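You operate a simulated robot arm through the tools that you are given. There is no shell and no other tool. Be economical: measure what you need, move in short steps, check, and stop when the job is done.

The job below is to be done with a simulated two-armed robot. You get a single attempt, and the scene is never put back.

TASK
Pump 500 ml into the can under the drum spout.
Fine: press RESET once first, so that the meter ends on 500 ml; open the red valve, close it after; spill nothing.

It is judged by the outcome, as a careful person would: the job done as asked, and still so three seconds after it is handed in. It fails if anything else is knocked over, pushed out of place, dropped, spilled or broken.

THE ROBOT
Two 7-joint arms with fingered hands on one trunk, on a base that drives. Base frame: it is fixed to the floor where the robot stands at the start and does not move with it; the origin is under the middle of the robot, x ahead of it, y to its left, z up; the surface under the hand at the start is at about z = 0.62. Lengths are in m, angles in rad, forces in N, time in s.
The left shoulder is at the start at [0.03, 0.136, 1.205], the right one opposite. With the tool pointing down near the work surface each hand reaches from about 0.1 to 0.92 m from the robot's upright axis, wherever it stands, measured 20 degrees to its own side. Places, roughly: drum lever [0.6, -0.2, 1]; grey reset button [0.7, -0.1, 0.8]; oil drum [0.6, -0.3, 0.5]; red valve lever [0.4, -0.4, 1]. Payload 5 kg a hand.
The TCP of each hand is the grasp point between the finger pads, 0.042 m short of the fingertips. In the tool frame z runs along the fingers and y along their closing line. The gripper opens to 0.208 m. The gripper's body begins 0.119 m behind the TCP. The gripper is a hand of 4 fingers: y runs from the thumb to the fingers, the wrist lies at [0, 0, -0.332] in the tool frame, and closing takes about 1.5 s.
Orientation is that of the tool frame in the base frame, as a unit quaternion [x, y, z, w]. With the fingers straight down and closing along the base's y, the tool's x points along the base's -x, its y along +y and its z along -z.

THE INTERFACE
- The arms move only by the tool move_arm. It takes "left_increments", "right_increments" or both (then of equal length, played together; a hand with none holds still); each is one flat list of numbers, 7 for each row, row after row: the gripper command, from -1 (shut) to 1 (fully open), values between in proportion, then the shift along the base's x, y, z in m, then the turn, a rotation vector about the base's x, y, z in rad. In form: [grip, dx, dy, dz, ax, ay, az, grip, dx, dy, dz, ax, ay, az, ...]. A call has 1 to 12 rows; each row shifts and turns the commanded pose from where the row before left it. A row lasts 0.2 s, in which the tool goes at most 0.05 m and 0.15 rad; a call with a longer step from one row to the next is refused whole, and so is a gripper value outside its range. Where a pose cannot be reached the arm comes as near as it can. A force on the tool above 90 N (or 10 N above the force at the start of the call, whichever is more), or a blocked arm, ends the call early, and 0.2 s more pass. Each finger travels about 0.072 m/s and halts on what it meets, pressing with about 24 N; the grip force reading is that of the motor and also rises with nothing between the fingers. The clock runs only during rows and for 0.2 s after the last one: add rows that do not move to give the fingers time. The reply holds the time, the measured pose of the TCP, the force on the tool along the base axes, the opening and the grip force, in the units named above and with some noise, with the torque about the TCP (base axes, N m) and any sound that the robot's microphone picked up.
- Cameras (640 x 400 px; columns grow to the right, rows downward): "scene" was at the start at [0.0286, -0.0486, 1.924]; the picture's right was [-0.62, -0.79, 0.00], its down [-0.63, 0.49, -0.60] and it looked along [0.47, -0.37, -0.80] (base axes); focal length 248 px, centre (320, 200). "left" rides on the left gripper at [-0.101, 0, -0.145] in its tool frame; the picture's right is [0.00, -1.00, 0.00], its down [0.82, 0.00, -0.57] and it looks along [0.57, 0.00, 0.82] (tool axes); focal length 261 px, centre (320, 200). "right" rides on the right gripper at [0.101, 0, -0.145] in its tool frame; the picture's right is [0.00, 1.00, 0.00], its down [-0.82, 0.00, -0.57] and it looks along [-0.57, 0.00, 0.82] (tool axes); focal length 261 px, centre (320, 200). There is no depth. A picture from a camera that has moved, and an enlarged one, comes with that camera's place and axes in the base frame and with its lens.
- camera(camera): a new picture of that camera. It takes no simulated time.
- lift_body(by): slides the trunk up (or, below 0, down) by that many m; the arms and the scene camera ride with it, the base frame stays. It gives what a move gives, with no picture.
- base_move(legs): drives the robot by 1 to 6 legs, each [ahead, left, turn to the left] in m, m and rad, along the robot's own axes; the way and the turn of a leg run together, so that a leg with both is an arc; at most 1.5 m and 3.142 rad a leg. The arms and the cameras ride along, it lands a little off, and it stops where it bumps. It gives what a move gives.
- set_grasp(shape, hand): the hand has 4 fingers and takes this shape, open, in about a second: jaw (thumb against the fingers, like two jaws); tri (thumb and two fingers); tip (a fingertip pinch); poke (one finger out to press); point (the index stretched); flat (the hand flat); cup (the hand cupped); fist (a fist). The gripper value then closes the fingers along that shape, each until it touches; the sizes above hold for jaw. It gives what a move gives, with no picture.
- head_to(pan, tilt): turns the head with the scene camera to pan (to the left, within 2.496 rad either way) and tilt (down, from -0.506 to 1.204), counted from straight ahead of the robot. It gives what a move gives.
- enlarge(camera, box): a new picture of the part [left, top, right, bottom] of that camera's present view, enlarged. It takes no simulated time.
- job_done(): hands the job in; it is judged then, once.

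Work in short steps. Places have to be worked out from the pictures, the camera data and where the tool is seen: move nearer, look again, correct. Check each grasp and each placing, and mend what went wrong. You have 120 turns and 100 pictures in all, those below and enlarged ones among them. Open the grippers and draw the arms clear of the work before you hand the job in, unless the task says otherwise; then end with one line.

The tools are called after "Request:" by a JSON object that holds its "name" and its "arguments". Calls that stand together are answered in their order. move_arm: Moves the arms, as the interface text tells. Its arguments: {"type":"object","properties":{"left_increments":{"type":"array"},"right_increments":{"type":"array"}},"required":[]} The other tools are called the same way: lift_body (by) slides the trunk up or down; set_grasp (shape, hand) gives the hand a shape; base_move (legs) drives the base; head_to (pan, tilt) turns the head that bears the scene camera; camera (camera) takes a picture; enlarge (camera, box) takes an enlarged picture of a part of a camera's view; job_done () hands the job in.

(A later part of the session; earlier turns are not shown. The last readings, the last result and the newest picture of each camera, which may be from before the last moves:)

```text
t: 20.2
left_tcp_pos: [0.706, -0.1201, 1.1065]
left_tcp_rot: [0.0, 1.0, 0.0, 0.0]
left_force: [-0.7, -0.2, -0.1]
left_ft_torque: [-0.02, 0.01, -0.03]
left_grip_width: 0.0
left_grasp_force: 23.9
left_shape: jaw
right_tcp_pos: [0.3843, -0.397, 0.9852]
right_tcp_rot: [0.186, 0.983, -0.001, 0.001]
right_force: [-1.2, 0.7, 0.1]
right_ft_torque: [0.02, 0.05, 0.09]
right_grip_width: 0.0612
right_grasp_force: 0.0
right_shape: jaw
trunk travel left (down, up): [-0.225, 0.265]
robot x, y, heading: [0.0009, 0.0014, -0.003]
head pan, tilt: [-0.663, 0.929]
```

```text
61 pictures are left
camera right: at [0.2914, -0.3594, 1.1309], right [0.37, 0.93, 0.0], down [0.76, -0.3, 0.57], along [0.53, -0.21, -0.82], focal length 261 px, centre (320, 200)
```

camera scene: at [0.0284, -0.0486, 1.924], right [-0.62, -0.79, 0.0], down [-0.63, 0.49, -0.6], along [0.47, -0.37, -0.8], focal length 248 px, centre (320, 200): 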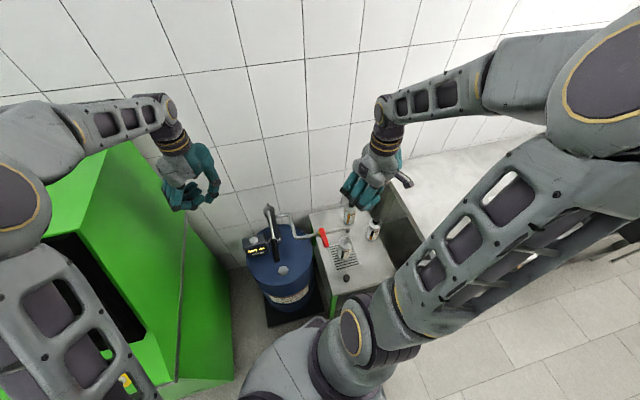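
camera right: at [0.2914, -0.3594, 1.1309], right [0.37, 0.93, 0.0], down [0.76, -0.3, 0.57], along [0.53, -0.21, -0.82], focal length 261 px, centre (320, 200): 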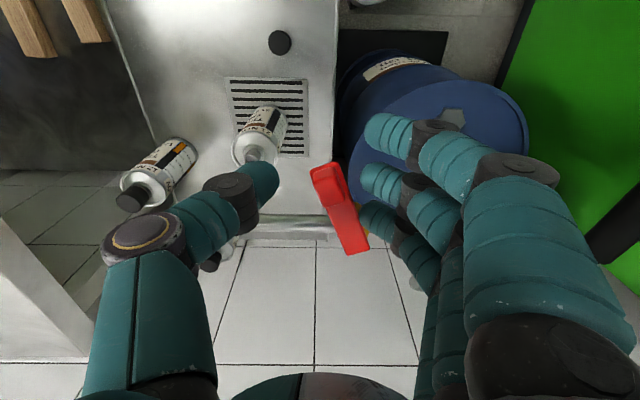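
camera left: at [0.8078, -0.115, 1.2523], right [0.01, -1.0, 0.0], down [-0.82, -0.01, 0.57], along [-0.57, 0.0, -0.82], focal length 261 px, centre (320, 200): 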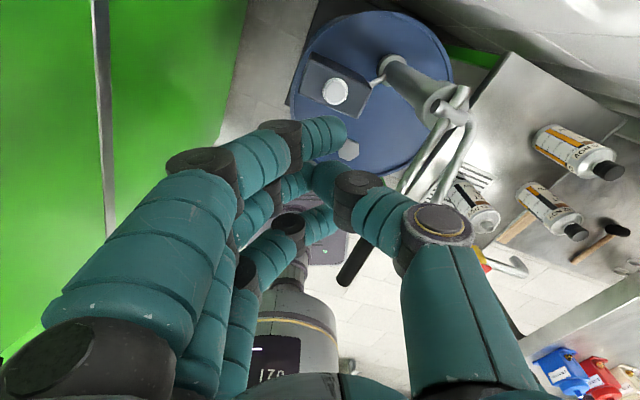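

The lever turns freely that way. I continue the arc about the pivot with yaw, raised 4 mm to keep the thumb clear of the pipe.

Request:
{"name": "move_arm", "arguments": {"right_increments": [-0.42, 0.0016, -0.0108, 0.004, 0, 0, 0.148, -0.42, 0.0031, -0.0105, 0, 0, 0, 0.148, -0.42, 0.0046, -0.0098, 0, 0, 0, 0.148, -0.42, 0.0061, -0.0092, 0, 0, 0, 0.148]}}

Request:
{"name": "camera", "arguments": {"camera": "right"}}

Request:
{"name": "enlarge", "arguments": {"camera": "scene", "box": [270, 190, 390, 280]}}

```text
t: 21.2
left_tcp_pos: [0.7069, -0.1191, 1.1069]
left_tcp_rot: [0.001, 1.0, 0.0, 0.0]
left_force: [0.7, -0.2, 0.4]
left_ft_torque: [0.03, 0.01, -0.02]
left_grip_width: 0.0001
left_grasp_force: 24.0
left_shape: jaw
right_tcp_pos: [0.4017, -0.4401, 0.9899]
right_tcp_rot: [-0.11, 0.994, 0.0, 0.0]
right_force: [-0.4, 1.8, -0.8]
right_ft_torque: [0.01, 0.04, 0.08]
right_grip_width: 0.0609
right_grasp_force: 0.1
right_shape: jaw
trunk travel left (down, up): [-0.225, 0.265]
robot x, y, heading: [-0.0006, -0.0003, 0.001]
head pan, tilt: [-0.663, 0.929]
```

```text
60 pictures are left
camera right: at [0.3033, -0.46, 1.1352], right [-0.21, 0.98, 0.0], down [0.8, 0.17, 0.57], along [0.56, 0.12, -0.82], focal length 261 px, centre (320, 200)
```

right: 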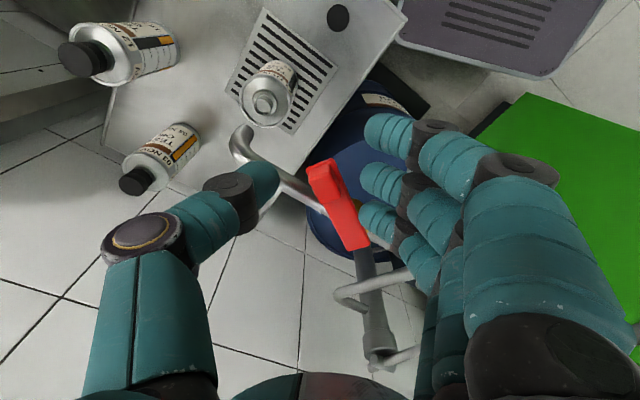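

```text
4.44 times, centred on (330, 235) of scene
camera zoom: at [0.0287, -0.0491, 1.9239], right [-0.62, -0.79, 0.0], down [-0.63, 0.49, -0.6], along [0.47, -0.37, -0.8], focal length 1100 px, centre (276, 44)
```

zoom: 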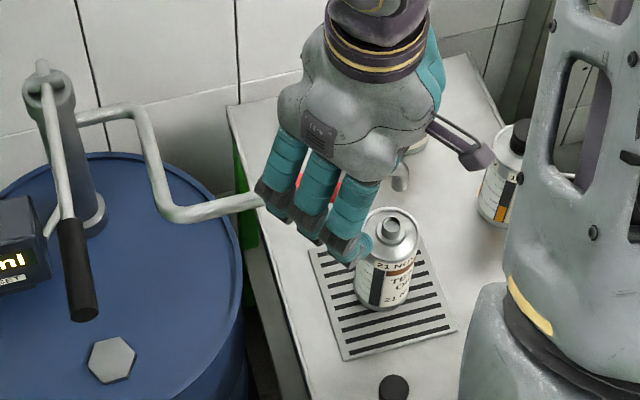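

The lever is about two thirds round. I finish the arc.

Request:
{"name": "move_arm", "arguments": {"right_increments": [-0.42, 0.0074, -0.0081, 0, 0, 0, 0.148, -0.42, 0.0085, -0.0069, 0, 0, 0, 0.148, -0.42, 0.0094, -0.0057, 0, 0, 0, 0.148]}}

Request:
{"name": "camera", "arguments": {"camera": "right"}}

```text
t: 22.0
left_tcp_pos: [0.7087, -0.119, 1.1067]
left_tcp_rot: [0.001, 1.0, 0.0, 0.0]
left_force: [-1.1, -1.1, 0.3]
left_ft_torque: [0.06, 0.0, 0.01]
left_grip_width: 0.0
left_grasp_force: 23.6
left_shape: jaw
right_tcp_pos: [0.4279, -0.4592, 0.9899]
right_tcp_rot: [-0.326, 0.946, 0.0, 0.0]
right_force: [-1.9, -0.2, 0.2]
right_ft_torque: [0.07, 0.07, 0.13]
right_grip_width: 0.0613
right_grasp_force: 0.0
right_shape: jaw
trunk travel left (down, up): [-0.225, 0.265]
robot x, y, heading: [0.0043, -0.0003, -0.003]
head pan, tilt: [-0.663, 0.929]
```

```text
58 pictures are left
camera right: at [0.3483, -0.5204, 1.1347], right [-0.61, 0.79, 0.0], down [0.65, 0.5, 0.57], along [0.45, 0.35, -0.82], focal length 261 px, centre (320, 200)
```

right: 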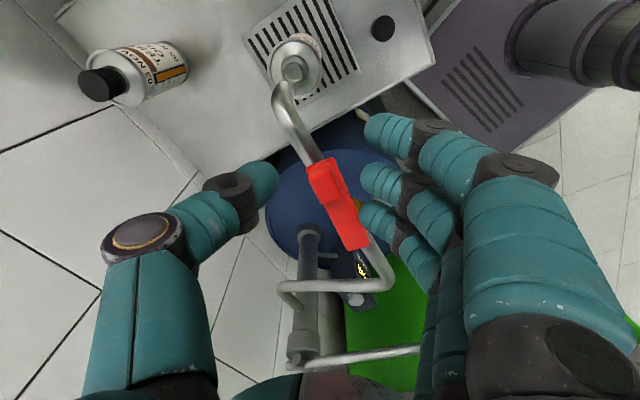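

Nearly aligned with the pipe; a little more push to the stop.

Request:
{"name": "move_arm", "arguments": {"right_increments": [-0.42, 0.009, -0.0045, 0, 0, 0, 0.1, -0.42, 0.006, -0.001, 0, 0, 0, 0.0, -0.42, 0, 0, 0, 0, 0, 0]}}

Request:
{"name": "camera", "arguments": {"camera": "right"}}

```text
t: 22.8
left_tcp_pos: [0.7058, -0.1191, 1.107]
left_tcp_rot: [0.0, 1.0, 0.0, 0.0]
left_force: [0.7, 0.2, 0.0]
left_ft_torque: [0.02, 0.02, 0.0]
left_grip_width: 0.0
left_grasp_force: 23.9
left_shape: jaw
right_tcp_pos: [0.4397, -0.4651, 0.9894]
right_tcp_rot: [-0.371, 0.928, 0.001, -0.001]
right_force: [-10.5, -1.9, 4.0]
right_ft_torque: [0.17, 0.37, 0.64]
right_grip_width: 0.0629
right_grasp_force: 0.1
right_shape: jaw
trunk travel left (down, up): [-0.225, 0.265]
robot x, y, heading: [0.0017, -0.0018, -0.006]
head pan, tilt: [-0.663, 0.929]
```

```text
57 pictures are left
camera right: at [0.3675, -0.5337, 1.1343], right [-0.69, 0.73, 0.0], down [0.6, 0.56, 0.57], along [0.41, 0.39, -0.82], focal length 261 px, centre (320, 200)
```

right: 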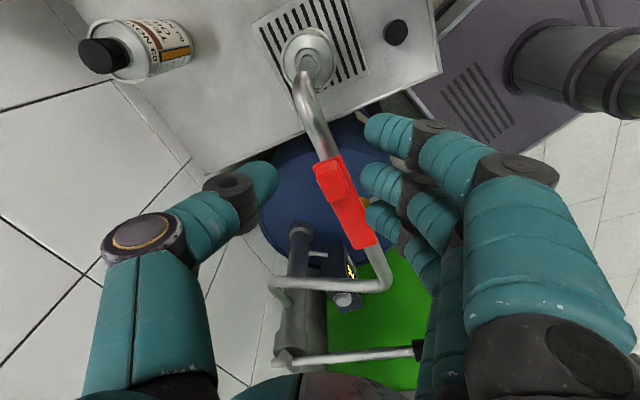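

Force against the stop: the valve is open. I ease the right hand off the lever and bring the left hand, opened, over the pump handle.

Request:
{"name": "move_arm", "arguments": {"right_increments": [-0.42, -0.0055, 0.002, 0, 0, 0, 0, -0.42, -0.0055, 0.002, 0, 0, 0, 0, -0.42, 0, 0, 0, 0, 0, 0, -0.42, 0, 0, 0, 0, 0, 0, -0.42, 0, 0, 0, 0, 0, 0, -0.42, 0, 0, 0, 0, 0, 0, -0.42, 0, 0, 0, 0, 0, 0], "left_increments": [-0.04, -0.035, -0.009, 0, 0, 0, -0.124, -0.04, -0.035, -0.009, 0, 0, 0, -0.123, -0.04, -0.035, -0.009, 0, 0, 0, -0.123, -0.04, -0.035, -0.009, 0, 0, 0, 0, -0.04, -0.035, -0.009, 0, 0, 0, 0, -0.04, -0.035, -0.009, 0, 0, 0, 0, -0.04, 0, 0, 0, 0, 0, 0]}}

Request:
{"name": "camera", "arguments": {"camera": "left"}}

Request:
{"name": "enlarge", "arguments": {"camera": "scene", "box": [230, 170, 400, 290]}}

```text
t: 24.4
left_tcp_pos: [0.4969, -0.1733, 1.1045]
left_tcp_rot: [0.184, 0.983, 0.0, -0.001]
left_force: [0.6, 0.1, -0.4]
left_ft_torque: [-0.05, 0.1, -0.02]
left_grip_width: 0.0996
left_grasp_force: 0.1
left_shape: jaw
right_tcp_pos: [0.4322, -0.4586, 0.9898]
right_tcp_rot: [-0.372, 0.928, 0.001, 0.0]
right_force: [0.9, -0.3, 0.9]
right_ft_torque: [0.0, 0.13, -0.02]
right_grip_width: 0.0605
right_grasp_force: 0.0
right_shape: jaw
trunk travel left (down, up): [-0.225, 0.265]
robot x, y, heading: [0.0015, -0.002, -0.004]
head pan, tilt: [-0.663, 0.929]
```

```text
56 pictures are left
camera left: at [0.5915, -0.2082, 1.25], right [-0.36, -0.93, 0.0], down [-0.77, 0.29, 0.57], along [-0.53, 0.2, -0.82], focal length 261 px, centre (320, 200)
```

left: 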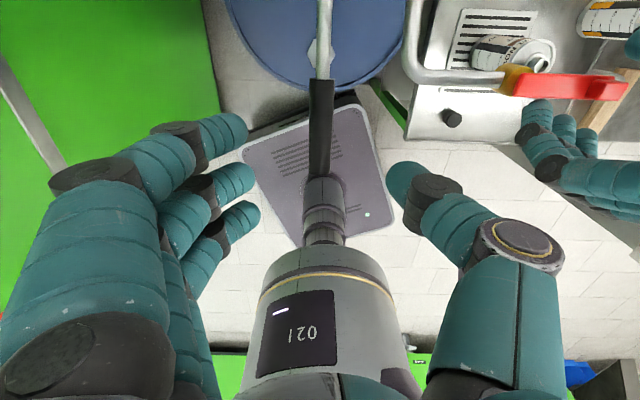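

```text
3.33 times, centred on (315, 230) of scene
camera zoom: at [0.0303, -0.0483, 1.9239], right [-0.61, -0.79, 0.0], down [-0.63, 0.49, -0.6], along [0.47, -0.37, -0.8], focal length 825 px, centre (337, 100)
```

zoom: 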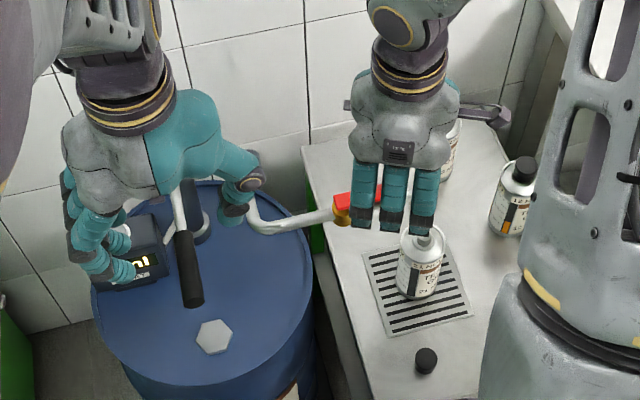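

The handle lies straight between the thumb and fingers. I lower onto it and close.

Request:
{"name": "move_arm", "arguments": {"left_increments": [-0.04, 0, 0, -0.04, 0, 0, 0, -0.04, 0, 0, -0.04, 0, 0, 0, -0.04, 0, 0, -0.03, 0, 0, 0, -0.04, 0, 0, -0.018, 0, 0, 0, -0.04, 0, 0, 0, 0, 0, 0]}}

Request:
{"name": "camera", "arguments": {"camera": "left"}}

Request:
{"name": "enlarge", "arguments": {"camera": "scene", "box": [230, 170, 400, 290]}}

Request:
{"name": "camera", "arguments": {"camera": "right"}}

```text
t: 25.6
left_tcp_pos: [0.4961, -0.1733, 0.9785]
left_tcp_rot: [0.184, 0.983, 0.001, 0.0]
left_force: [-0.5, 0.2, 0.4]
left_ft_torque: [-0.03, -0.01, -0.01]
left_grip_width: 0.0999
left_grasp_force: 0.1
left_shape: jaw
right_tcp_pos: [0.4299, -0.46, 0.9901]
right_tcp_rot: [-0.371, 0.929, 0.0, 0.0]
right_force: [0.5, 0.4, -0.2]
right_ft_torque: [-0.05, -0.02, -0.02]
right_grip_width: 0.061
right_grasp_force: 0.1
right_shape: jaw
trunk travel left (down, up): [-0.225, 0.265]
robot x, y, heading: [-0.006, -0.0033, -0.0]
head pan, tilt: [-0.663, 0.929]
```

```text
54 pictures are left
camera left: at [0.5902, -0.2076, 1.1227], right [-0.36, -0.93, 0.0], down [-0.77, 0.29, 0.57], along [-0.53, 0.2, -0.82], focal length 261 px, centre (320, 200)
```

left: 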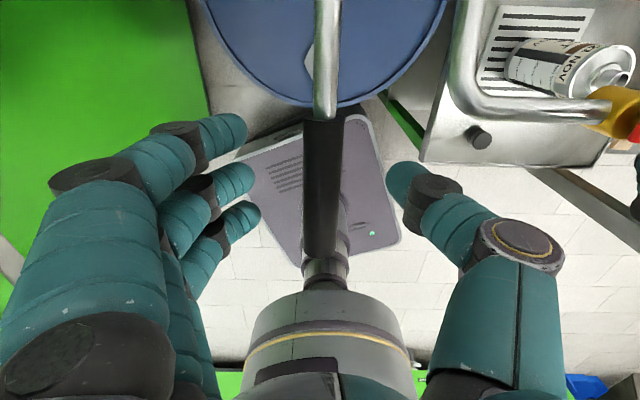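

```text
3.33 times, centred on (315, 230) of scene
camera zoom: at [0.0281, -0.0484, 1.924], right [-0.62, -0.79, 0.0], down [-0.63, 0.49, -0.6], along [0.47, -0.37, -0.8], focal length 825 px, centre (337, 100)
```

zoom: 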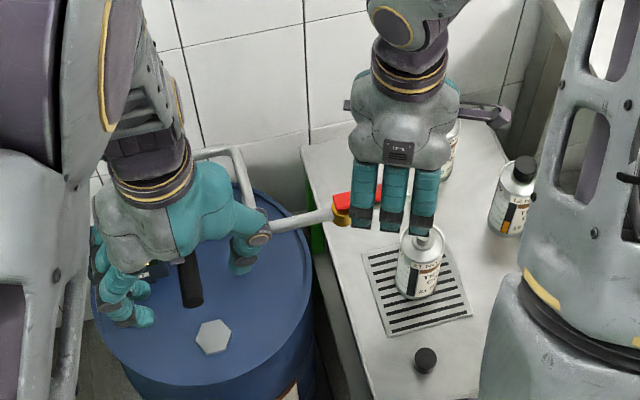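

```text
52 pictures are left
camera right: at [0.3577, -0.5286, 1.1347], right [-0.69, 0.73, 0.0], down [0.6, 0.56, 0.57], along [0.42, 0.39, -0.82], focal length 261 px, centre (320, 200)
```

right: 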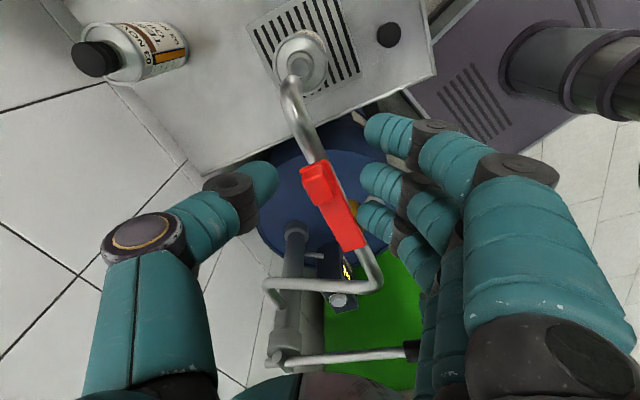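

Handle sits between the fingers. I close the left grip on it, then press down a first small arc and check the force and meter.

Request:
{"name": "move_arm", "arguments": {"left_increments": [-1, 0, 0, 0, 0, 0, 0, -1, 0, 0, 0, 0, 0, 0, -1, 0, 0, 0, 0, 0, 0, -1, 0, 0, 0, 0, 0, 0, -1, 0, 0, 0, 0, 0, 0]}}

Request:
{"name": "move_arm", "arguments": {"left_increments": [-1, -0.0013, 0.0006, -0.0121, -0.0205, -0.0456, 0, -1, -0.0013, 0.0006, -0.0121, -0.0205, -0.0456, 0, -1, 0, 0, 0, 0, 0, 0]}}

Request:
{"name": "camera", "arguments": {"camera": "left"}}

Request:
{"name": "enlarge", "arguments": {"camera": "right", "box": [230, 200, 430, 360]}}

```text
t: 26.8
left_tcp_pos: [0.4978, -0.1745, 0.9766]
left_tcp_rot: [0.184, 0.983, 0.0, -0.001]
left_force: [1.6, -0.6, -7.8]
left_ft_torque: [0.03, 0.0, -0.06]
left_grip_width: 0.0017
left_grasp_force: 23.9
left_shape: jaw
right_tcp_pos: [0.4316, -0.4606, 0.9897]
right_tcp_rot: [-0.372, 0.928, 0.001, -0.001]
right_force: [0.3, -0.8, 0.0]
right_ft_torque: [0.0, -0.01, 0.01]
right_grip_width: 0.0608
right_grasp_force: 0.1
right_shape: jaw
trunk travel left (down, up): [-0.225, 0.265]
robot x, y, heading: [-0.0016, -0.0029, 0.004]
head pan, tilt: [-0.663, 0.929]
```

```text
t: 27.6
left_tcp_pos: [0.4921, -0.1722, 0.9524]
left_tcp_rot: [0.183, 0.982, -0.012, 0.048]
left_force: [-0.5, -0.3, 0.4]
left_ft_torque: [0.0, 0.0, -0.01]
left_grip_width: 0.0001
left_grasp_force: 24.2
left_shape: jaw
right_tcp_pos: [0.4305, -0.4598, 0.9898]
right_tcp_rot: [-0.372, 0.928, 0.0, 0.0]
right_force: [-0.6, -0.2, -0.1]
right_ft_torque: [0.05, 0.0, 0.0]
right_grip_width: 0.0604
right_grasp_force: 0.1
right_shape: jaw
trunk travel left (down, up): [-0.225, 0.265]
robot x, y, heading: [0.0023, 0.0013, 0.002]
head pan, tilt: [-0.663, 0.929]
```

```text
51 pictures are left
camera left: at [0.5735, -0.2005, 1.1069], right [-0.36, -0.93, 0.01], down [-0.81, 0.31, 0.49], along [-0.46, 0.17, -0.87], focal length 261 px, centre (320, 200)
```

left: 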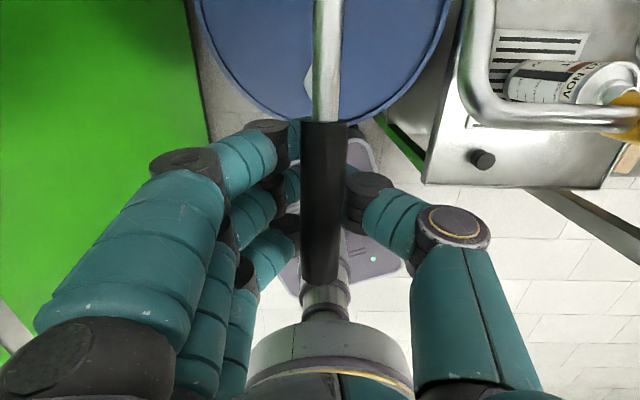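

```text
2.50 times, centred on (330, 280) of right
camera zoom: at [0.3579, -0.5288, 1.1345], right [-0.69, 0.73, 0.0], down [0.6, 0.56, 0.57], along [0.42, 0.39, -0.82], focal length 652 px, centre (295, 0)
```

zoom: 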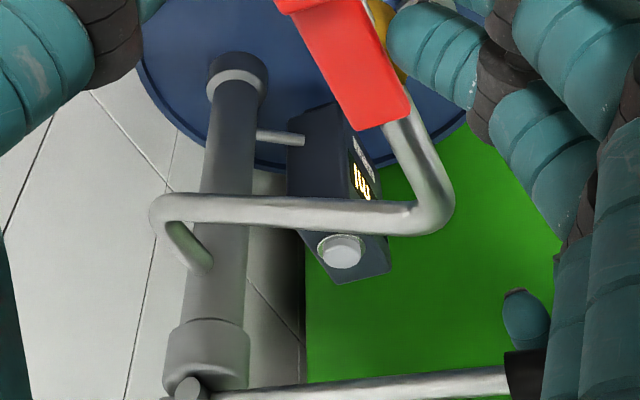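

The fingers slipped shut beneath the handle: it is a bit higher than the TCP was. I reopen, raise to about z 1.0 and close again.

Request:
{"name": "move_arm", "arguments": {"left_increments": [-0.04, 0, 0, 0, 0, 0, 0, -0.04, 0, 0, 0, 0, 0, 0, -0.04, 0, 0, 0, 0, 0, 0, -0.04, 0, 0, 0, 0, 0, 0, -0.04, 0.0013, -0.0006, 0.023, 0.0205, 0.0456, 0, -0.04, 0.0013, -0.0006, 0.023, 0.0205, 0.0456, 0, -0.04, 0, 0, 0, 0, 0, 0]}}

Request:
{"name": "camera", "arguments": {"camera": "left"}}

Request:
{"name": "move_arm", "arguments": {"left_increments": [-1, 0, 0, 0, 0, 0, 0, -1, 0, 0, 0, 0, 0, 0, -1, 0, 0, 0, 0, 0, 0, -1, 0, 0, 0, 0, 0, 0, -1, 0, 0, 0, 0, 0, 0]}}

Request:
{"name": "camera", "arguments": {"camera": "left"}}

```text
t: 29.2
left_tcp_pos: [0.4956, -0.1706, 1.0003]
left_tcp_rot: [0.184, 0.983, 0.0, 0.0]
left_force: [-0.8, 0.2, 0.2]
left_ft_torque: [0.03, -0.02, 0.02]
left_grip_width: 0.0992
left_grasp_force: 0.2
left_shape: jaw
right_tcp_pos: [0.4312, -0.4601, 0.9891]
right_tcp_rot: [-0.371, 0.928, 0.0, 0.0]
right_force: [0.8, -0.8, -0.7]
right_ft_torque: [0.0, 0.03, 0.02]
right_grip_width: 0.0607
right_grasp_force: 0.0
right_shape: jaw
trunk travel left (down, up): [-0.225, 0.265]
robot x, y, heading: [-0.0001, -0.0037, 0.001]
head pan, tilt: [-0.663, 0.929]
```

```text
49 pictures are left
camera left: at [0.5897, -0.2061, 1.1463], right [-0.36, -0.93, 0.0], down [-0.77, 0.29, 0.57], along [-0.53, 0.2, -0.82], focal length 261 px, centre (320, 200)
```

left: 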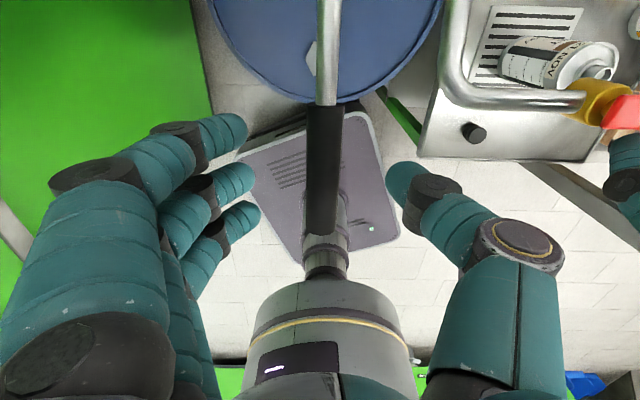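

```text
t: 30.4
left_tcp_pos: [0.4952, -0.1719, 1.0007]
left_tcp_rot: [0.184, 0.983, 0.0, 0.001]
left_force: [-0.3, 0.1, -2.0]
left_ft_torque: [0.02, -0.03, -0.02]
left_grip_width: 0.0207
left_grasp_force: 24.0
left_shape: jaw
right_tcp_pos: [0.4317, -0.4591, 0.9898]
right_tcp_rot: [-0.371, 0.929, -0.001, 0.001]
right_force: [0.2, 1.0, 0.1]
right_ft_torque: [-0.01, 0.01, 0.0]
right_grip_width: 0.0608
right_grasp_force: 0.1
right_shape: jaw
trunk travel left (down, up): [-0.225, 0.265]
robot x, y, heading: [0.0002, -0.0001, 0.003]
head pan, tilt: [-0.663, 0.929]
```

```text
48 pictures are left
camera left: at [0.5896, -0.206, 1.1459], right [-0.36, -0.93, 0.0], down [-0.77, 0.29, 0.57], along [-0.53, 0.2, -0.82], focal length 261 px, centre (320, 200)
```

left: 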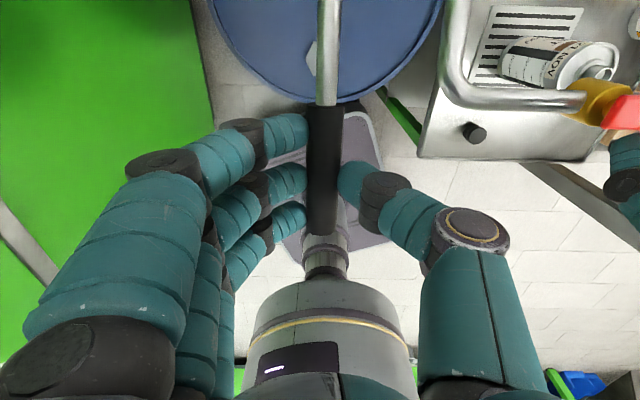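

Now the handle is held (width 0.021). I press down a small arc and check.

Request:
{"name": "move_arm", "arguments": {"left_increments": [-1, -0.0013, 0.0006, -0.0121, -0.0205, -0.0456, 0, -1, -0.0013, 0.0006, -0.0121, -0.0205, -0.0456, 0, -1, 0, 0, 0, 0, 0, 0]}}

Request:
{"name": "camera", "arguments": {"camera": "left"}}

Request:
{"name": "enlarge", "arguments": {"camera": "right", "box": [230, 200, 430, 360]}}

```text
t: 31.2
left_tcp_pos: [0.4926, -0.1712, 0.9752]
left_tcp_rot: [0.184, 0.982, -0.012, 0.047]
left_force: [-10.1, 6.0, 1.3]
left_ft_torque: [0.17, 0.18, -0.01]
left_grip_width: 0.0207
left_grasp_force: 24.2
left_shape: jaw
right_tcp_pos: [0.4312, -0.4588, 0.9903]
right_tcp_rot: [-0.371, 0.929, 0.0, 0.001]
right_force: [-0.5, -0.5, 0.1]
right_ft_torque: [-0.03, 0.0, -0.04]
right_grip_width: 0.0606
right_grasp_force: 0.0
right_shape: jaw
trunk travel left (down, up): [-0.225, 0.265]
robot x, y, heading: [0.0, -0.0013, 0.001]
head pan, tilt: [-0.663, 0.929]
```

```text
47 pictures are left
camera left: at [0.5724, -0.1984, 1.1294], right [-0.36, -0.93, 0.01], down [-0.81, 0.31, 0.49], along [-0.46, 0.17, -0.87], focal length 261 px, centre (320, 200)
```

left: 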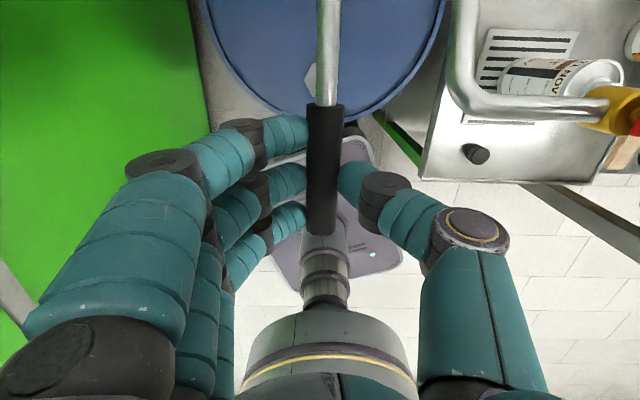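

```text
2.50 times, centred on (330, 280) of right
camera zoom: at [0.3572, -0.5283, 1.1349], right [-0.69, 0.73, 0.0], down [0.6, 0.56, 0.57], along [0.42, 0.39, -0.82], focal length 652 px, centre (295, 0)
```

zoom: 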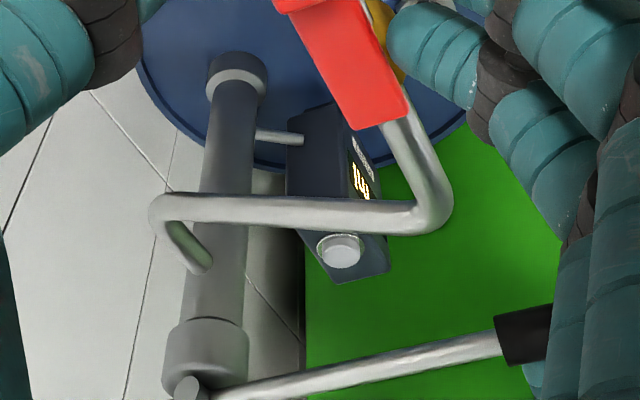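

The lever moves and the meter changed. I zoom on the meter.

Request:
{"name": "enlarge", "arguments": {"camera": "right", "box": [330, 250, 390, 290]}}

Request:
{"name": "enlarge", "arguments": {"camera": "scene", "box": [230, 210, 310, 270]}}

```text
10.00 times, centred on (360, 270) of right
camera zoom: at [0.3572, -0.5283, 1.1349], right [-0.69, 0.73, 0.0], down [0.6, 0.56, 0.57], along [0.42, 0.39, -0.82], focal length 2606 px, centre (-80, -500)
```

zoom: 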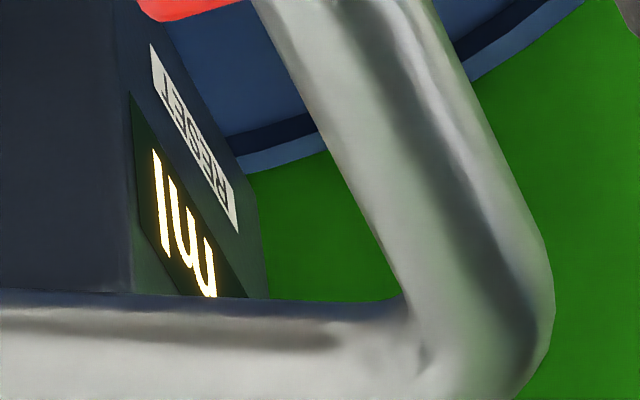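

```text
6.67 times, centred on (270, 240) of scene
camera zoom: at [0.0274, -0.048, 1.924], right [-0.62, -0.79, 0.0], down [-0.63, 0.49, -0.6], along [0.47, -0.37, -0.8], focal length 1650 px, centre (653, -67)
```

zoom: 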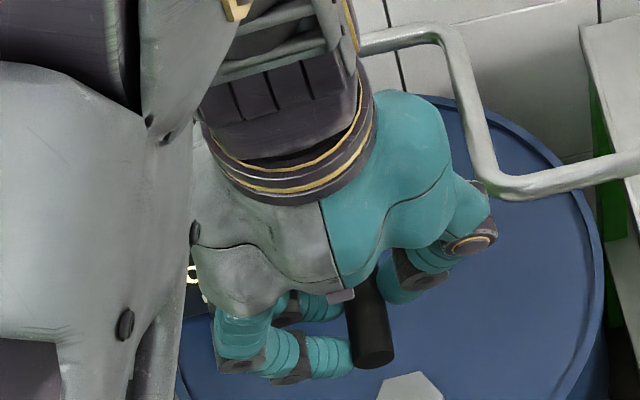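

The meter is hidden from both cameras. I lift the right hand off the valve, up and aside, to where its camera should see the display while I pump.

Request:
{"name": "move_arm", "arguments": {"right_increments": [-0.42, 0, 0, 0.02, 0, 0, 0, -0.42, 0, 0, 0.04, 0, 0, 0, -0.3, 0, 0, 0.045, 0, 0, -0.127, 0, 0, 0, 0.045, 0, 0, -0.127, 0.5, 0.02, 0, 0.045, 0, 0, -0.127, 1, 0.02, 0, 0.02, 0, 0, -0.127, 1, 0.02, 0, 0, 0, 0, -0.127, 1, 0, 0, 0, 0, 0, -0.127, 1, 0, 0, 0, 0, 0, 0]}}

Request:
{"name": "camera", "arguments": {"camera": "right"}}

```text
t: 33.2
left_tcp_pos: [0.4934, -0.1704, 0.9755]
left_tcp_rot: [0.183, 0.982, -0.012, 0.048]
left_force: [-16.8, 9.7, 0.9]
left_ft_torque: [0.3, 0.36, -0.04]
left_grip_width: 0.0207
left_grasp_force: 24.3
left_shape: jaw
right_tcp_pos: [0.4899, -0.4589, 1.2077]
right_tcp_rot: [0.001, 1.0, 0.0, 0.0]
right_force: [-0.2, -0.7, -0.2]
right_ft_torque: [0.06, 0.0, -0.01]
right_grip_width: 0.2079
right_grasp_force: 0.0
right_shape: jaw
trunk travel left (down, up): [-0.225, 0.265]
robot x, y, heading: [-0.0009, -0.0019, 0.001]
head pan, tilt: [-0.663, 0.929]
```

```text
43 pictures are left
camera right: at [0.3896, -0.4578, 1.352], right [0.01, 1.0, 0.0], down [0.82, -0.01, 0.57], along [0.57, 0.0, -0.82], focal length 261 px, centre (320, 200)
```

right: 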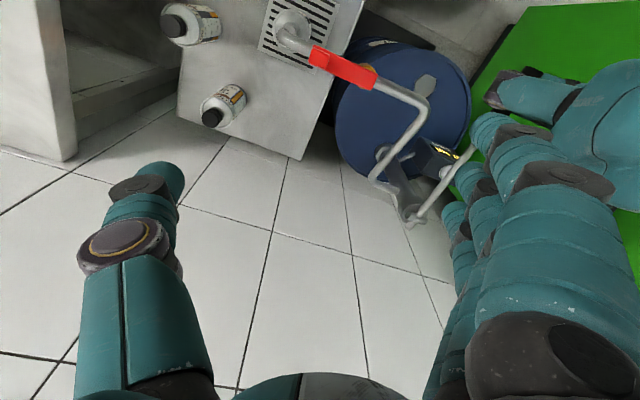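

Display is in view; I zoom.

Request:
{"name": "enlarge", "arguments": {"camera": "right", "box": [410, 135, 490, 185]}}

```text
8.00 times, centred on (450, 160) of right
camera zoom: at [0.3896, -0.4578, 1.352], right [0.01, 1.0, 0.0], down [0.82, -0.01, 0.57], along [0.57, 0.0, -0.82], focal length 2085 px, centre (-720, 520)
```

zoom: 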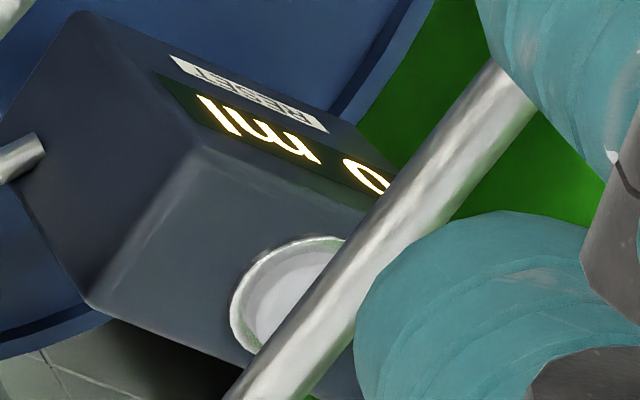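

The lever hides the leading digits; I shift the right hand back and outward a little.

Request:
{"name": "move_arm", "arguments": {"right_increments": [1, -0.025, -0.02, 0, 0, 0, 0, 1, -0.025, -0.02, 0, 0, 0, 0, 1, -0.02, 0, 0, 0, 0, 0, 1, 0, 0, 0, 0, 0, 0]}}

Request:
{"name": "enlarge", "arguments": {"camera": "right", "box": [400, 105, 520, 195]}}

```text
t: 34.2
left_tcp_pos: [0.4922, -0.1708, 0.9763]
left_tcp_rot: [0.184, 0.982, -0.011, 0.049]
left_force: [-17.4, 9.2, 0.9]
left_ft_torque: [0.29, 0.44, -0.01]
left_grip_width: 0.0206
left_grasp_force: 24.0
left_shape: jaw
right_tcp_pos: [0.4186, -0.4986, 1.2051]
right_tcp_rot: [0.001, 1.0, 0.0, 0.0]
right_force: [-0.9, -0.1, 0.4]
right_ft_torque: [0.01, 0.03, 0.0]
right_grip_width: 0.2078
right_grasp_force: 0.1
right_shape: jaw
trunk travel left (down, up): [-0.225, 0.265]
robot x, y, heading: [0.0008, 0.0021, 0.001]
head pan, tilt: [-0.663, 0.929]
```

```text
4.44 times, centred on (460, 150) of right
camera zoom: at [0.3186, -0.4977, 1.3499], right [0.01, 1.0, 0.0], down [0.82, 0.0, 0.57], along [0.57, 0.0, -0.82], focal length 1158 px, centre (-302, 422)
```

zoom: 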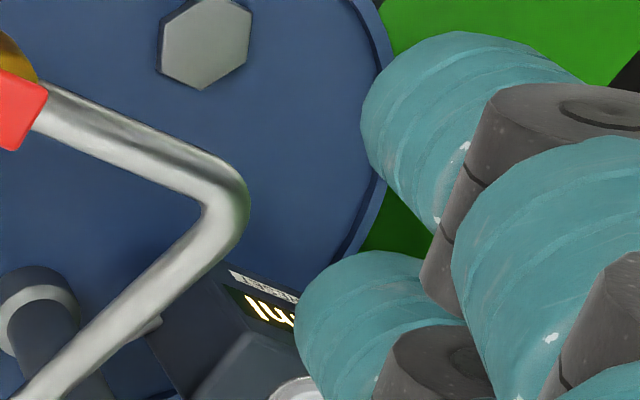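

The right hand's own fingers hide it; I yaw that hand left so the meter moves to the middle of its view.

Request:
{"name": "move_arm", "arguments": {"right_increments": [1, 0, 0, 0, 0, 0, 0.14, 1, 0, 0, 0, 0, 0, 0.14, 1, 0, 0, 0, 0, 0, 0.14, 1, 0, 0, 0, 0, 0, 0]}}

Request:
{"name": "camera", "arguments": {"camera": "right"}}

```text
t: 35.2
left_tcp_pos: [0.4927, -0.1701, 0.976]
left_tcp_rot: [0.184, 0.982, -0.013, 0.048]
left_force: [-18.3, 9.7, 2.6]
left_ft_torque: [0.28, 0.44, -0.02]
left_grip_width: 0.0207
left_grasp_force: 24.4
left_shape: jaw
right_tcp_pos: [0.4185, -0.4989, 1.2052]
right_tcp_rot: [-0.209, 0.978, -0.001, 0.001]
right_force: [0.7, 0.0, -0.4]
right_ft_torque: [0.01, 0.01, 0.01]
right_grip_width: 0.2079
right_grasp_force: 0.0
right_shape: jaw
trunk travel left (down, up): [-0.225, 0.265]
robot x, y, heading: [-0.0022, 0.0029, 0.002]
head pan, tilt: [-0.663, 0.929]
```

```text
40 pictures are left
camera right: at [0.3273, -0.5401, 1.3505], right [-0.4, 0.92, 0.0], down [0.75, 0.33, 0.57], along [0.52, 0.23, -0.82], focal length 261 px, centre (320, 200)
```

right: 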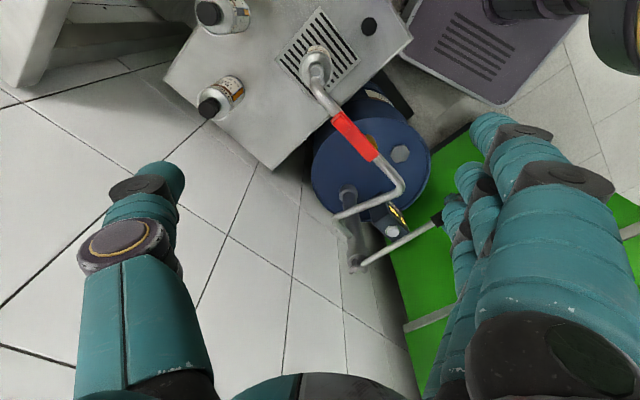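

Request:
{"name": "enlarge", "arguments": {"camera": "right", "box": [370, 195, 430, 245]}}

```text
8.00 times, centred on (400, 220) of right
camera zoom: at [0.3273, -0.5401, 1.3505], right [-0.4, 0.92, 0.0], down [0.75, 0.33, 0.57], along [0.52, 0.23, -0.82], focal length 2085 px, centre (-320, 40)
```

zoom: 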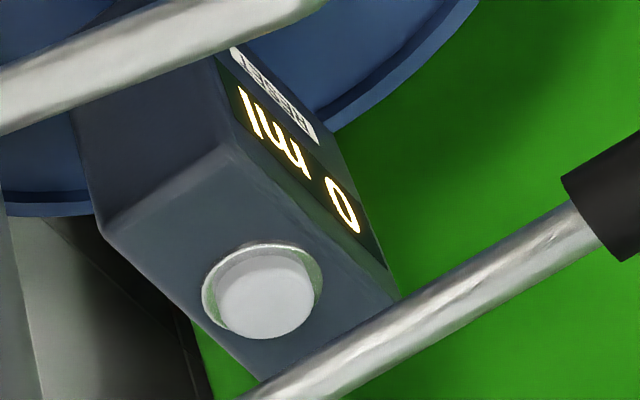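

The display is readable: 0 ml. I press the lever further down along its arc.

Request:
{"name": "move_arm", "arguments": {"left_increments": [-1, -0.0049, 0.0022, -0.0243, -0.0411, -0.0913, 0, -1, -0.0009, 0.0004, -0.0244, -0.0411, -0.0913, 0, -1, 0.0022, -0.001, -0.0243, -0.0411, -0.0913, 0, -1, 0, 0, 0, 0, 0, 0]}}

Request:
{"name": "enlarge", "arguments": {"camera": "right", "box": [340, 150, 460, 250]}}

```text
t: 36.2
left_tcp_pos: [0.4917, -0.1711, 0.904]
left_tcp_rot: [0.179, 0.963, -0.047, 0.198]
left_force: [21.5, 1.0, 9.3]
left_ft_torque: [0.2, -0.63, 0.04]
left_grip_width: 0.0205
left_grasp_force: 24.0
left_shape: jaw
right_tcp_pos: [0.4204, -0.5005, 1.2058]
right_tcp_rot: [-0.207, 0.978, 0.0, 0.0]
right_force: [-0.5, -0.6, -1.0]
right_ft_torque: [0.01, -0.07, 0.0]
right_grip_width: 0.2078
right_grasp_force: 0.1
right_shape: jaw
trunk travel left (down, up): [-0.225, 0.265]
robot x, y, heading: [-0.0003, -0.0001, -0.003]
head pan, tilt: [-0.663, 0.929]
```

```text
4.00 times, centred on (400, 200) of right
camera zoom: at [0.3289, -0.5406, 1.3501], right [-0.4, 0.92, 0.0], down [0.75, 0.33, 0.57], along [0.52, 0.23, -0.82], focal length 1043 px, centre (0, 200)
```

zoom: 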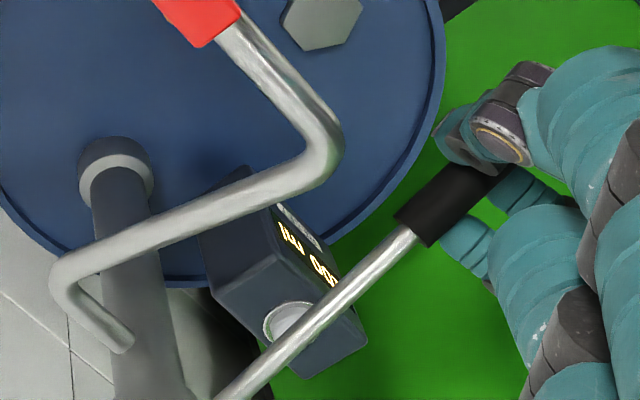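

The meter now shows a hundreds figure; I zoom before doing anything more.

Request:
{"name": "enlarge", "arguments": {"camera": "right", "box": [385, 190, 435, 230]}}

```text
10.00 times, centred on (410, 210) of right
camera zoom: at [0.3289, -0.5406, 1.3501], right [-0.4, 0.92, 0.0], down [0.75, 0.33, 0.57], along [0.52, 0.23, -0.82], focal length 2606 px, centre (-580, 100)
```

zoom: 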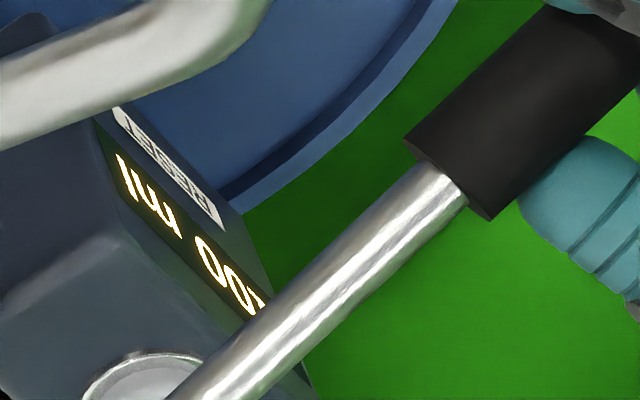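

It seems to be 100 ml per stroke. I bring the lever back up along the same arc and read again.

Request:
{"name": "move_arm", "arguments": {"left_increments": [-1, -0.0022, 0.001, 0.0243, 0.0411, 0.0913, 0, -1, 0.0009, -0.0004, 0.0244, 0.0411, 0.0913, 0, -1, 0.0049, -0.0022, 0.0243, 0.0411, 0.0913, 0, -1, 0.0026, -0.0012, 0.0242, 0.041, 0.0912, 0, -1, 0, 0, 0, 0, 0, 0]}}

Request:
{"name": "enlarge", "arguments": {"camera": "right", "box": [370, 190, 450, 250]}}

```text
t: 37.4
left_tcp_pos: [0.4957, -0.1721, 0.9978]
left_tcp_rot: [0.184, 0.983, 0.0, -0.001]
left_force: [-2.3, 6.0, 2.0]
left_ft_torque: [0.17, -0.11, 0.05]
left_grip_width: 0.0204
left_grasp_force: 23.8
left_shape: jaw
right_tcp_pos: [0.4198, -0.5, 1.2065]
right_tcp_rot: [-0.208, 0.978, 0.0, 0.0]
right_force: [-0.2, -0.1, -0.1]
right_ft_torque: [-0.03, -0.01, 0.01]
right_grip_width: 0.2079
right_grasp_force: 0.2
right_shape: jaw
trunk travel left (down, up): [-0.225, 0.265]
robot x, y, heading: [0.0002, 0.0026, -0.004]
head pan, tilt: [-0.663, 0.929]
```

```text
6.67 times, centred on (410, 220) of right
camera zoom: at [0.3278, -0.54, 1.3502], right [-0.4, 0.92, 0.0], down [0.75, 0.33, 0.57], along [0.52, 0.23, -0.82], focal length 1738 px, centre (-280, 67)
```

zoom: 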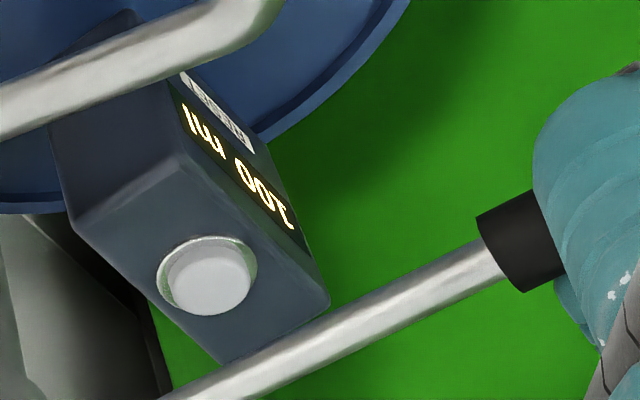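

It reads 100 ml at the top. I check the can/spout while making a second identical stroke.

Request:
{"name": "move_arm", "arguments": {"left_increments": [-1, -0.0026, 0.0012, -0.0242, -0.041, -0.0912, 0, -1, -0.0049, 0.0022, -0.0243, -0.0411, -0.0913, 0, -1, -0.0009, 0.0004, -0.0244, -0.0411, -0.0913, 0, -1, 0.0022, -0.001, -0.0243, -0.0411, -0.0913, 0, -1, 0, 0, 0, 0, 0, 0]}}

Request:
{"name": "camera", "arguments": {"camera": "right"}}

Request:
{"name": "move_arm", "arguments": {"left_increments": [-1, -0.0022, 0.001, 0.0243, 0.0411, 0.0913, 0, -1, 0.0009, -0.0004, 0.0244, 0.0411, 0.0913, 0, -1, 0.0049, -0.0022, 0.0243, 0.0411, 0.0913, 0, -1, 0.0026, -0.0012, 0.0242, 0.041, 0.0912, 0, -1, 0, 0, 0, 0, 0, 0]}}

Request:
{"name": "enlarge", "arguments": {"camera": "right", "box": [370, 190, 450, 250]}}

Request:
{"name": "enlarge", "arguments": {"camera": "right", "box": [260, 20, 380, 110]}}

```text
t: 38.6
left_tcp_pos: [0.4929, -0.171, 0.9031]
left_tcp_rot: [0.18, 0.963, -0.047, 0.196]
left_force: [18.5, -7.1, 9.6]
left_ft_torque: [-0.16, -0.56, 0.01]
left_grip_width: 0.0204
left_grasp_force: 23.8
left_shape: jaw
right_tcp_pos: [0.4208, -0.5017, 1.2048]
right_tcp_rot: [-0.207, 0.978, 0.0, -0.001]
right_force: [-0.2, -0.5, 0.2]
right_ft_torque: [0.01, -0.09, 0.0]
right_grip_width: 0.2079
right_grasp_force: 0.1
right_shape: jaw
trunk travel left (down, up): [-0.225, 0.265]
robot x, y, heading: [-0.0016, 0.0004, -0.001]
head pan, tilt: [-0.663, 0.929]
```

```text
35 pictures are left
camera right: at [0.3284, -0.5412, 1.35], right [-0.4, 0.92, 0.0], down [0.75, 0.33, 0.57], along [0.52, 0.23, -0.82], focal length 261 px, centre (320, 200)
```

right: 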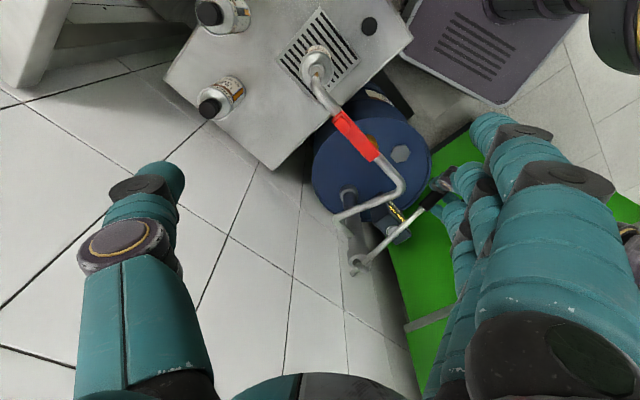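

```text
t: 39.8
left_tcp_pos: [0.4976, -0.1709, 0.9989]
left_tcp_rot: [0.184, 0.983, 0.0, 0.0]
left_force: [2.3, -0.4, 1.1]
left_ft_torque: [-0.11, -0.19, 0.02]
left_grip_width: 0.0206
left_grasp_force: 23.9
left_shape: jaw
right_tcp_pos: [0.4202, -0.5001, 1.2051]
right_tcp_rot: [-0.207, 0.978, 0.0, 0.0]
right_force: [-0.6, 0.8, 0.3]
right_ft_torque: [-0.04, 0.0, -0.02]
right_grip_width: 0.2077
right_grasp_force: 0.1
right_shape: jaw
trunk travel left (down, up): [-0.225, 0.265]
robot x, y, heading: [-0.0015, 0.0, -0.002]
head pan, tilt: [-0.663, 0.929]
```

```text
6.67 times, centred on (410, 220) of right
camera zoom: at [0.3282, -0.5404, 1.35], right [-0.4, 0.92, 0.0], down [0.75, 0.33, 0.57], along [0.52, 0.23, -0.82], focal length 1738 px, centre (-280, 67)
```

zoom: 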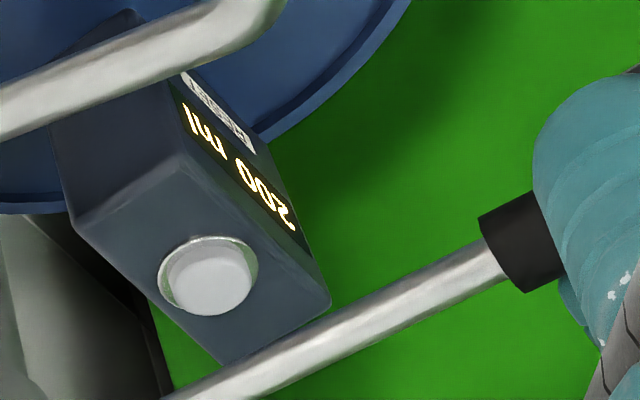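

```text
4.44 times, centred on (320, 65) of right
camera zoom: at [0.3282, -0.5404, 1.35], right [-0.4, 0.92, 0.0], down [0.75, 0.33, 0.57], along [0.52, 0.23, -0.82], focal length 1158 px, centre (320, 800)
```

zoom: 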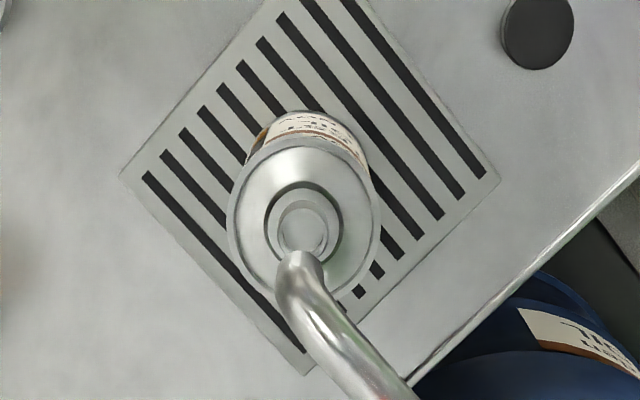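

The meter now reads 200 ml, no drops on the tray. Third stroke.

Request:
{"name": "move_arm", "arguments": {"left_increments": [-1, -0.0026, 0.0012, -0.0242, -0.041, -0.0912, 0, -1, -0.0049, 0.0022, -0.0243, -0.0411, -0.0913, 0, -1, -0.0009, 0.0004, -0.0244, -0.0411, -0.0913, 0, -1, 0.0022, -0.001, -0.0243, -0.0411, -0.0913, 0, -1, 0, 0, 0, 0, 0, 0, -1, -0.0022, 0.001, 0.0243, 0.0411, 0.0913, 0, -1, 0.0009, -0.0004, 0.0244, 0.0411, 0.0913, 0, -1, 0.0049, -0.0022, 0.0243, 0.0411, 0.0913, 0, -1, 0.0026, -0.0012, 0.0242, 0.041, 0.0912, 0, -1, 0, 0, 0, 0, 0, 0]}}

Request:
{"name": "enlarge", "arguments": {"camera": "right", "box": [385, 195, 425, 225]}}

```text
t: 42.0
left_tcp_pos: [0.4952, -0.171, 1.0003]
left_tcp_rot: [0.184, 0.983, 0.001, 0.0]
left_force: [1.1, 0.7, 1.1]
left_ft_torque: [0.06, -0.1, -0.06]
left_grip_width: 0.0141
left_grasp_force: 23.4
left_shape: jaw
right_tcp_pos: [0.4208, -0.5004, 1.2056]
right_tcp_rot: [-0.208, 0.978, 0.001, 0.0]
right_force: [-0.6, -0.7, 0.3]
right_ft_torque: [-0.01, -0.12, 0.02]
right_grip_width: 0.2076
right_grasp_force: 0.2
right_shape: jaw
trunk travel left (down, up): [-0.225, 0.265]
robot x, y, heading: [-0.0023, -0.0012, -0.004]
head pan, tilt: [-0.663, 0.929]
```

```text
13.33 times, centred on (405, 210) of right
camera zoom: at [0.3274, -0.5406, 1.3502], right [-0.4, 0.92, 0.0], down [0.75, 0.33, 0.57], along [0.52, 0.23, -0.82], focal length 3475 px, centre (-813, 67)
```

zoom: 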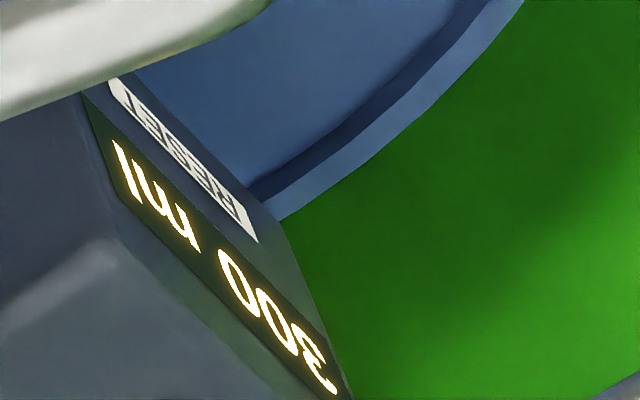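

300 ml. The grip width shrank, so the handle may be slipping; I look at the grip.

Request:
{"name": "camera", "arguments": {"camera": "left"}}

```text
31 pictures are left
camera left: at [0.5889, -0.2066, 1.1454], right [-0.36, -0.93, 0.0], down [-0.77, 0.29, 0.57], along [-0.53, 0.21, -0.82], focal length 261 px, centre (320, 200)
```

left: 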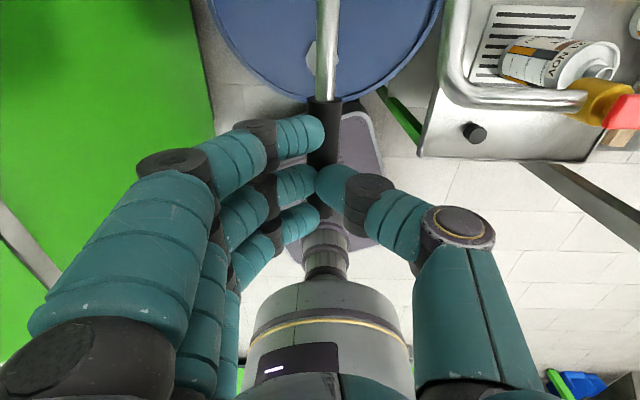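

The fingers have slid over the top of the handle. I open, lower about 1 cm and regrip.

Request:
{"name": "move_arm", "arguments": {"left_increments": [-0.3, 0, 0, 0, 0, 0, 0, -0.3, 0, 0, 0, 0, 0, 0, -0.3, 0, 0, 0, 0, 0, 0, -0.3, 0, 0, -0.012, 0, 0, 0, -0.3, 0, 0, 0, 0, 0, 0]}}

Request:
{"name": "enlarge", "arguments": {"camera": "right", "box": [350, 180, 510, 280]}}

Request:
{"name": "camera", "arguments": {"camera": "left"}}

```text
t: 43.2
left_tcp_pos: [0.4958, -0.1735, 0.9879]
left_tcp_rot: [0.184, 0.983, 0.0, 0.0]
left_force: [-0.5, -0.4, 0.8]
left_ft_torque: [0.0, -0.04, -0.01]
left_grip_width: 0.0722
left_grasp_force: 0.1
left_shape: jaw
right_tcp_pos: [0.4189, -0.5002, 1.2048]
right_tcp_rot: [-0.207, 0.978, 0.0, 0.001]
right_force: [-0.5, -1.1, -0.5]
right_ft_torque: [0.01, -0.05, 0.03]
right_grip_width: 0.2078
right_grasp_force: 0.0
right_shape: jaw
trunk travel left (down, up): [-0.225, 0.265]
robot x, y, heading: [0.001, 0.0017, -0.002]
head pan, tilt: [-0.663, 0.929]
```

```text
4.00 times, centred on (430, 230) of right
camera zoom: at [0.3281, -0.5408, 1.35], right [-0.4, 0.92, 0.0], down [0.75, 0.33, 0.57], along [0.52, 0.23, -0.82], focal length 1043 px, centre (-120, 80)
```

zoom: 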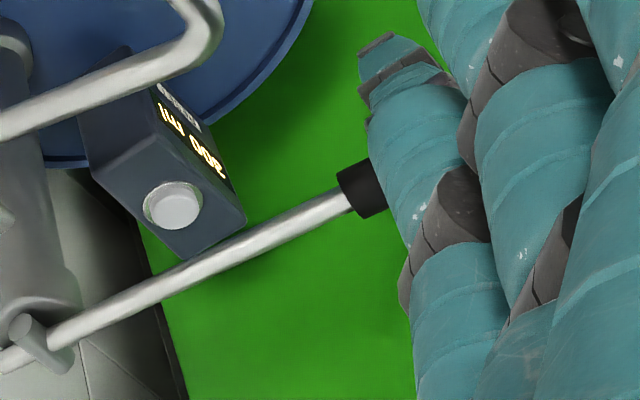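

```text
29 pictures are left
camera left: at [0.5898, -0.2068, 1.1331], right [-0.36, -0.93, 0.0], down [-0.77, 0.29, 0.57], along [-0.53, 0.2, -0.82], focal length 261 px, centre (320, 200)
```

left: 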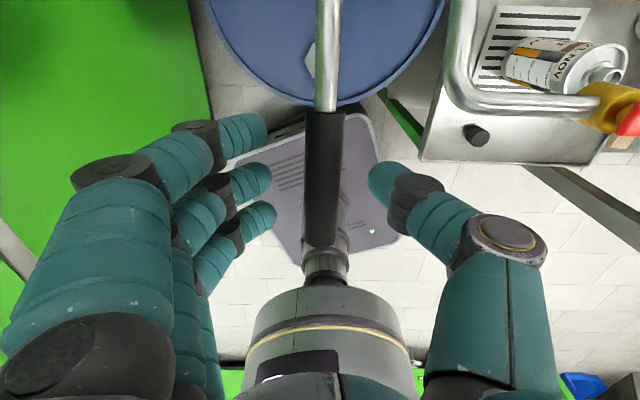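

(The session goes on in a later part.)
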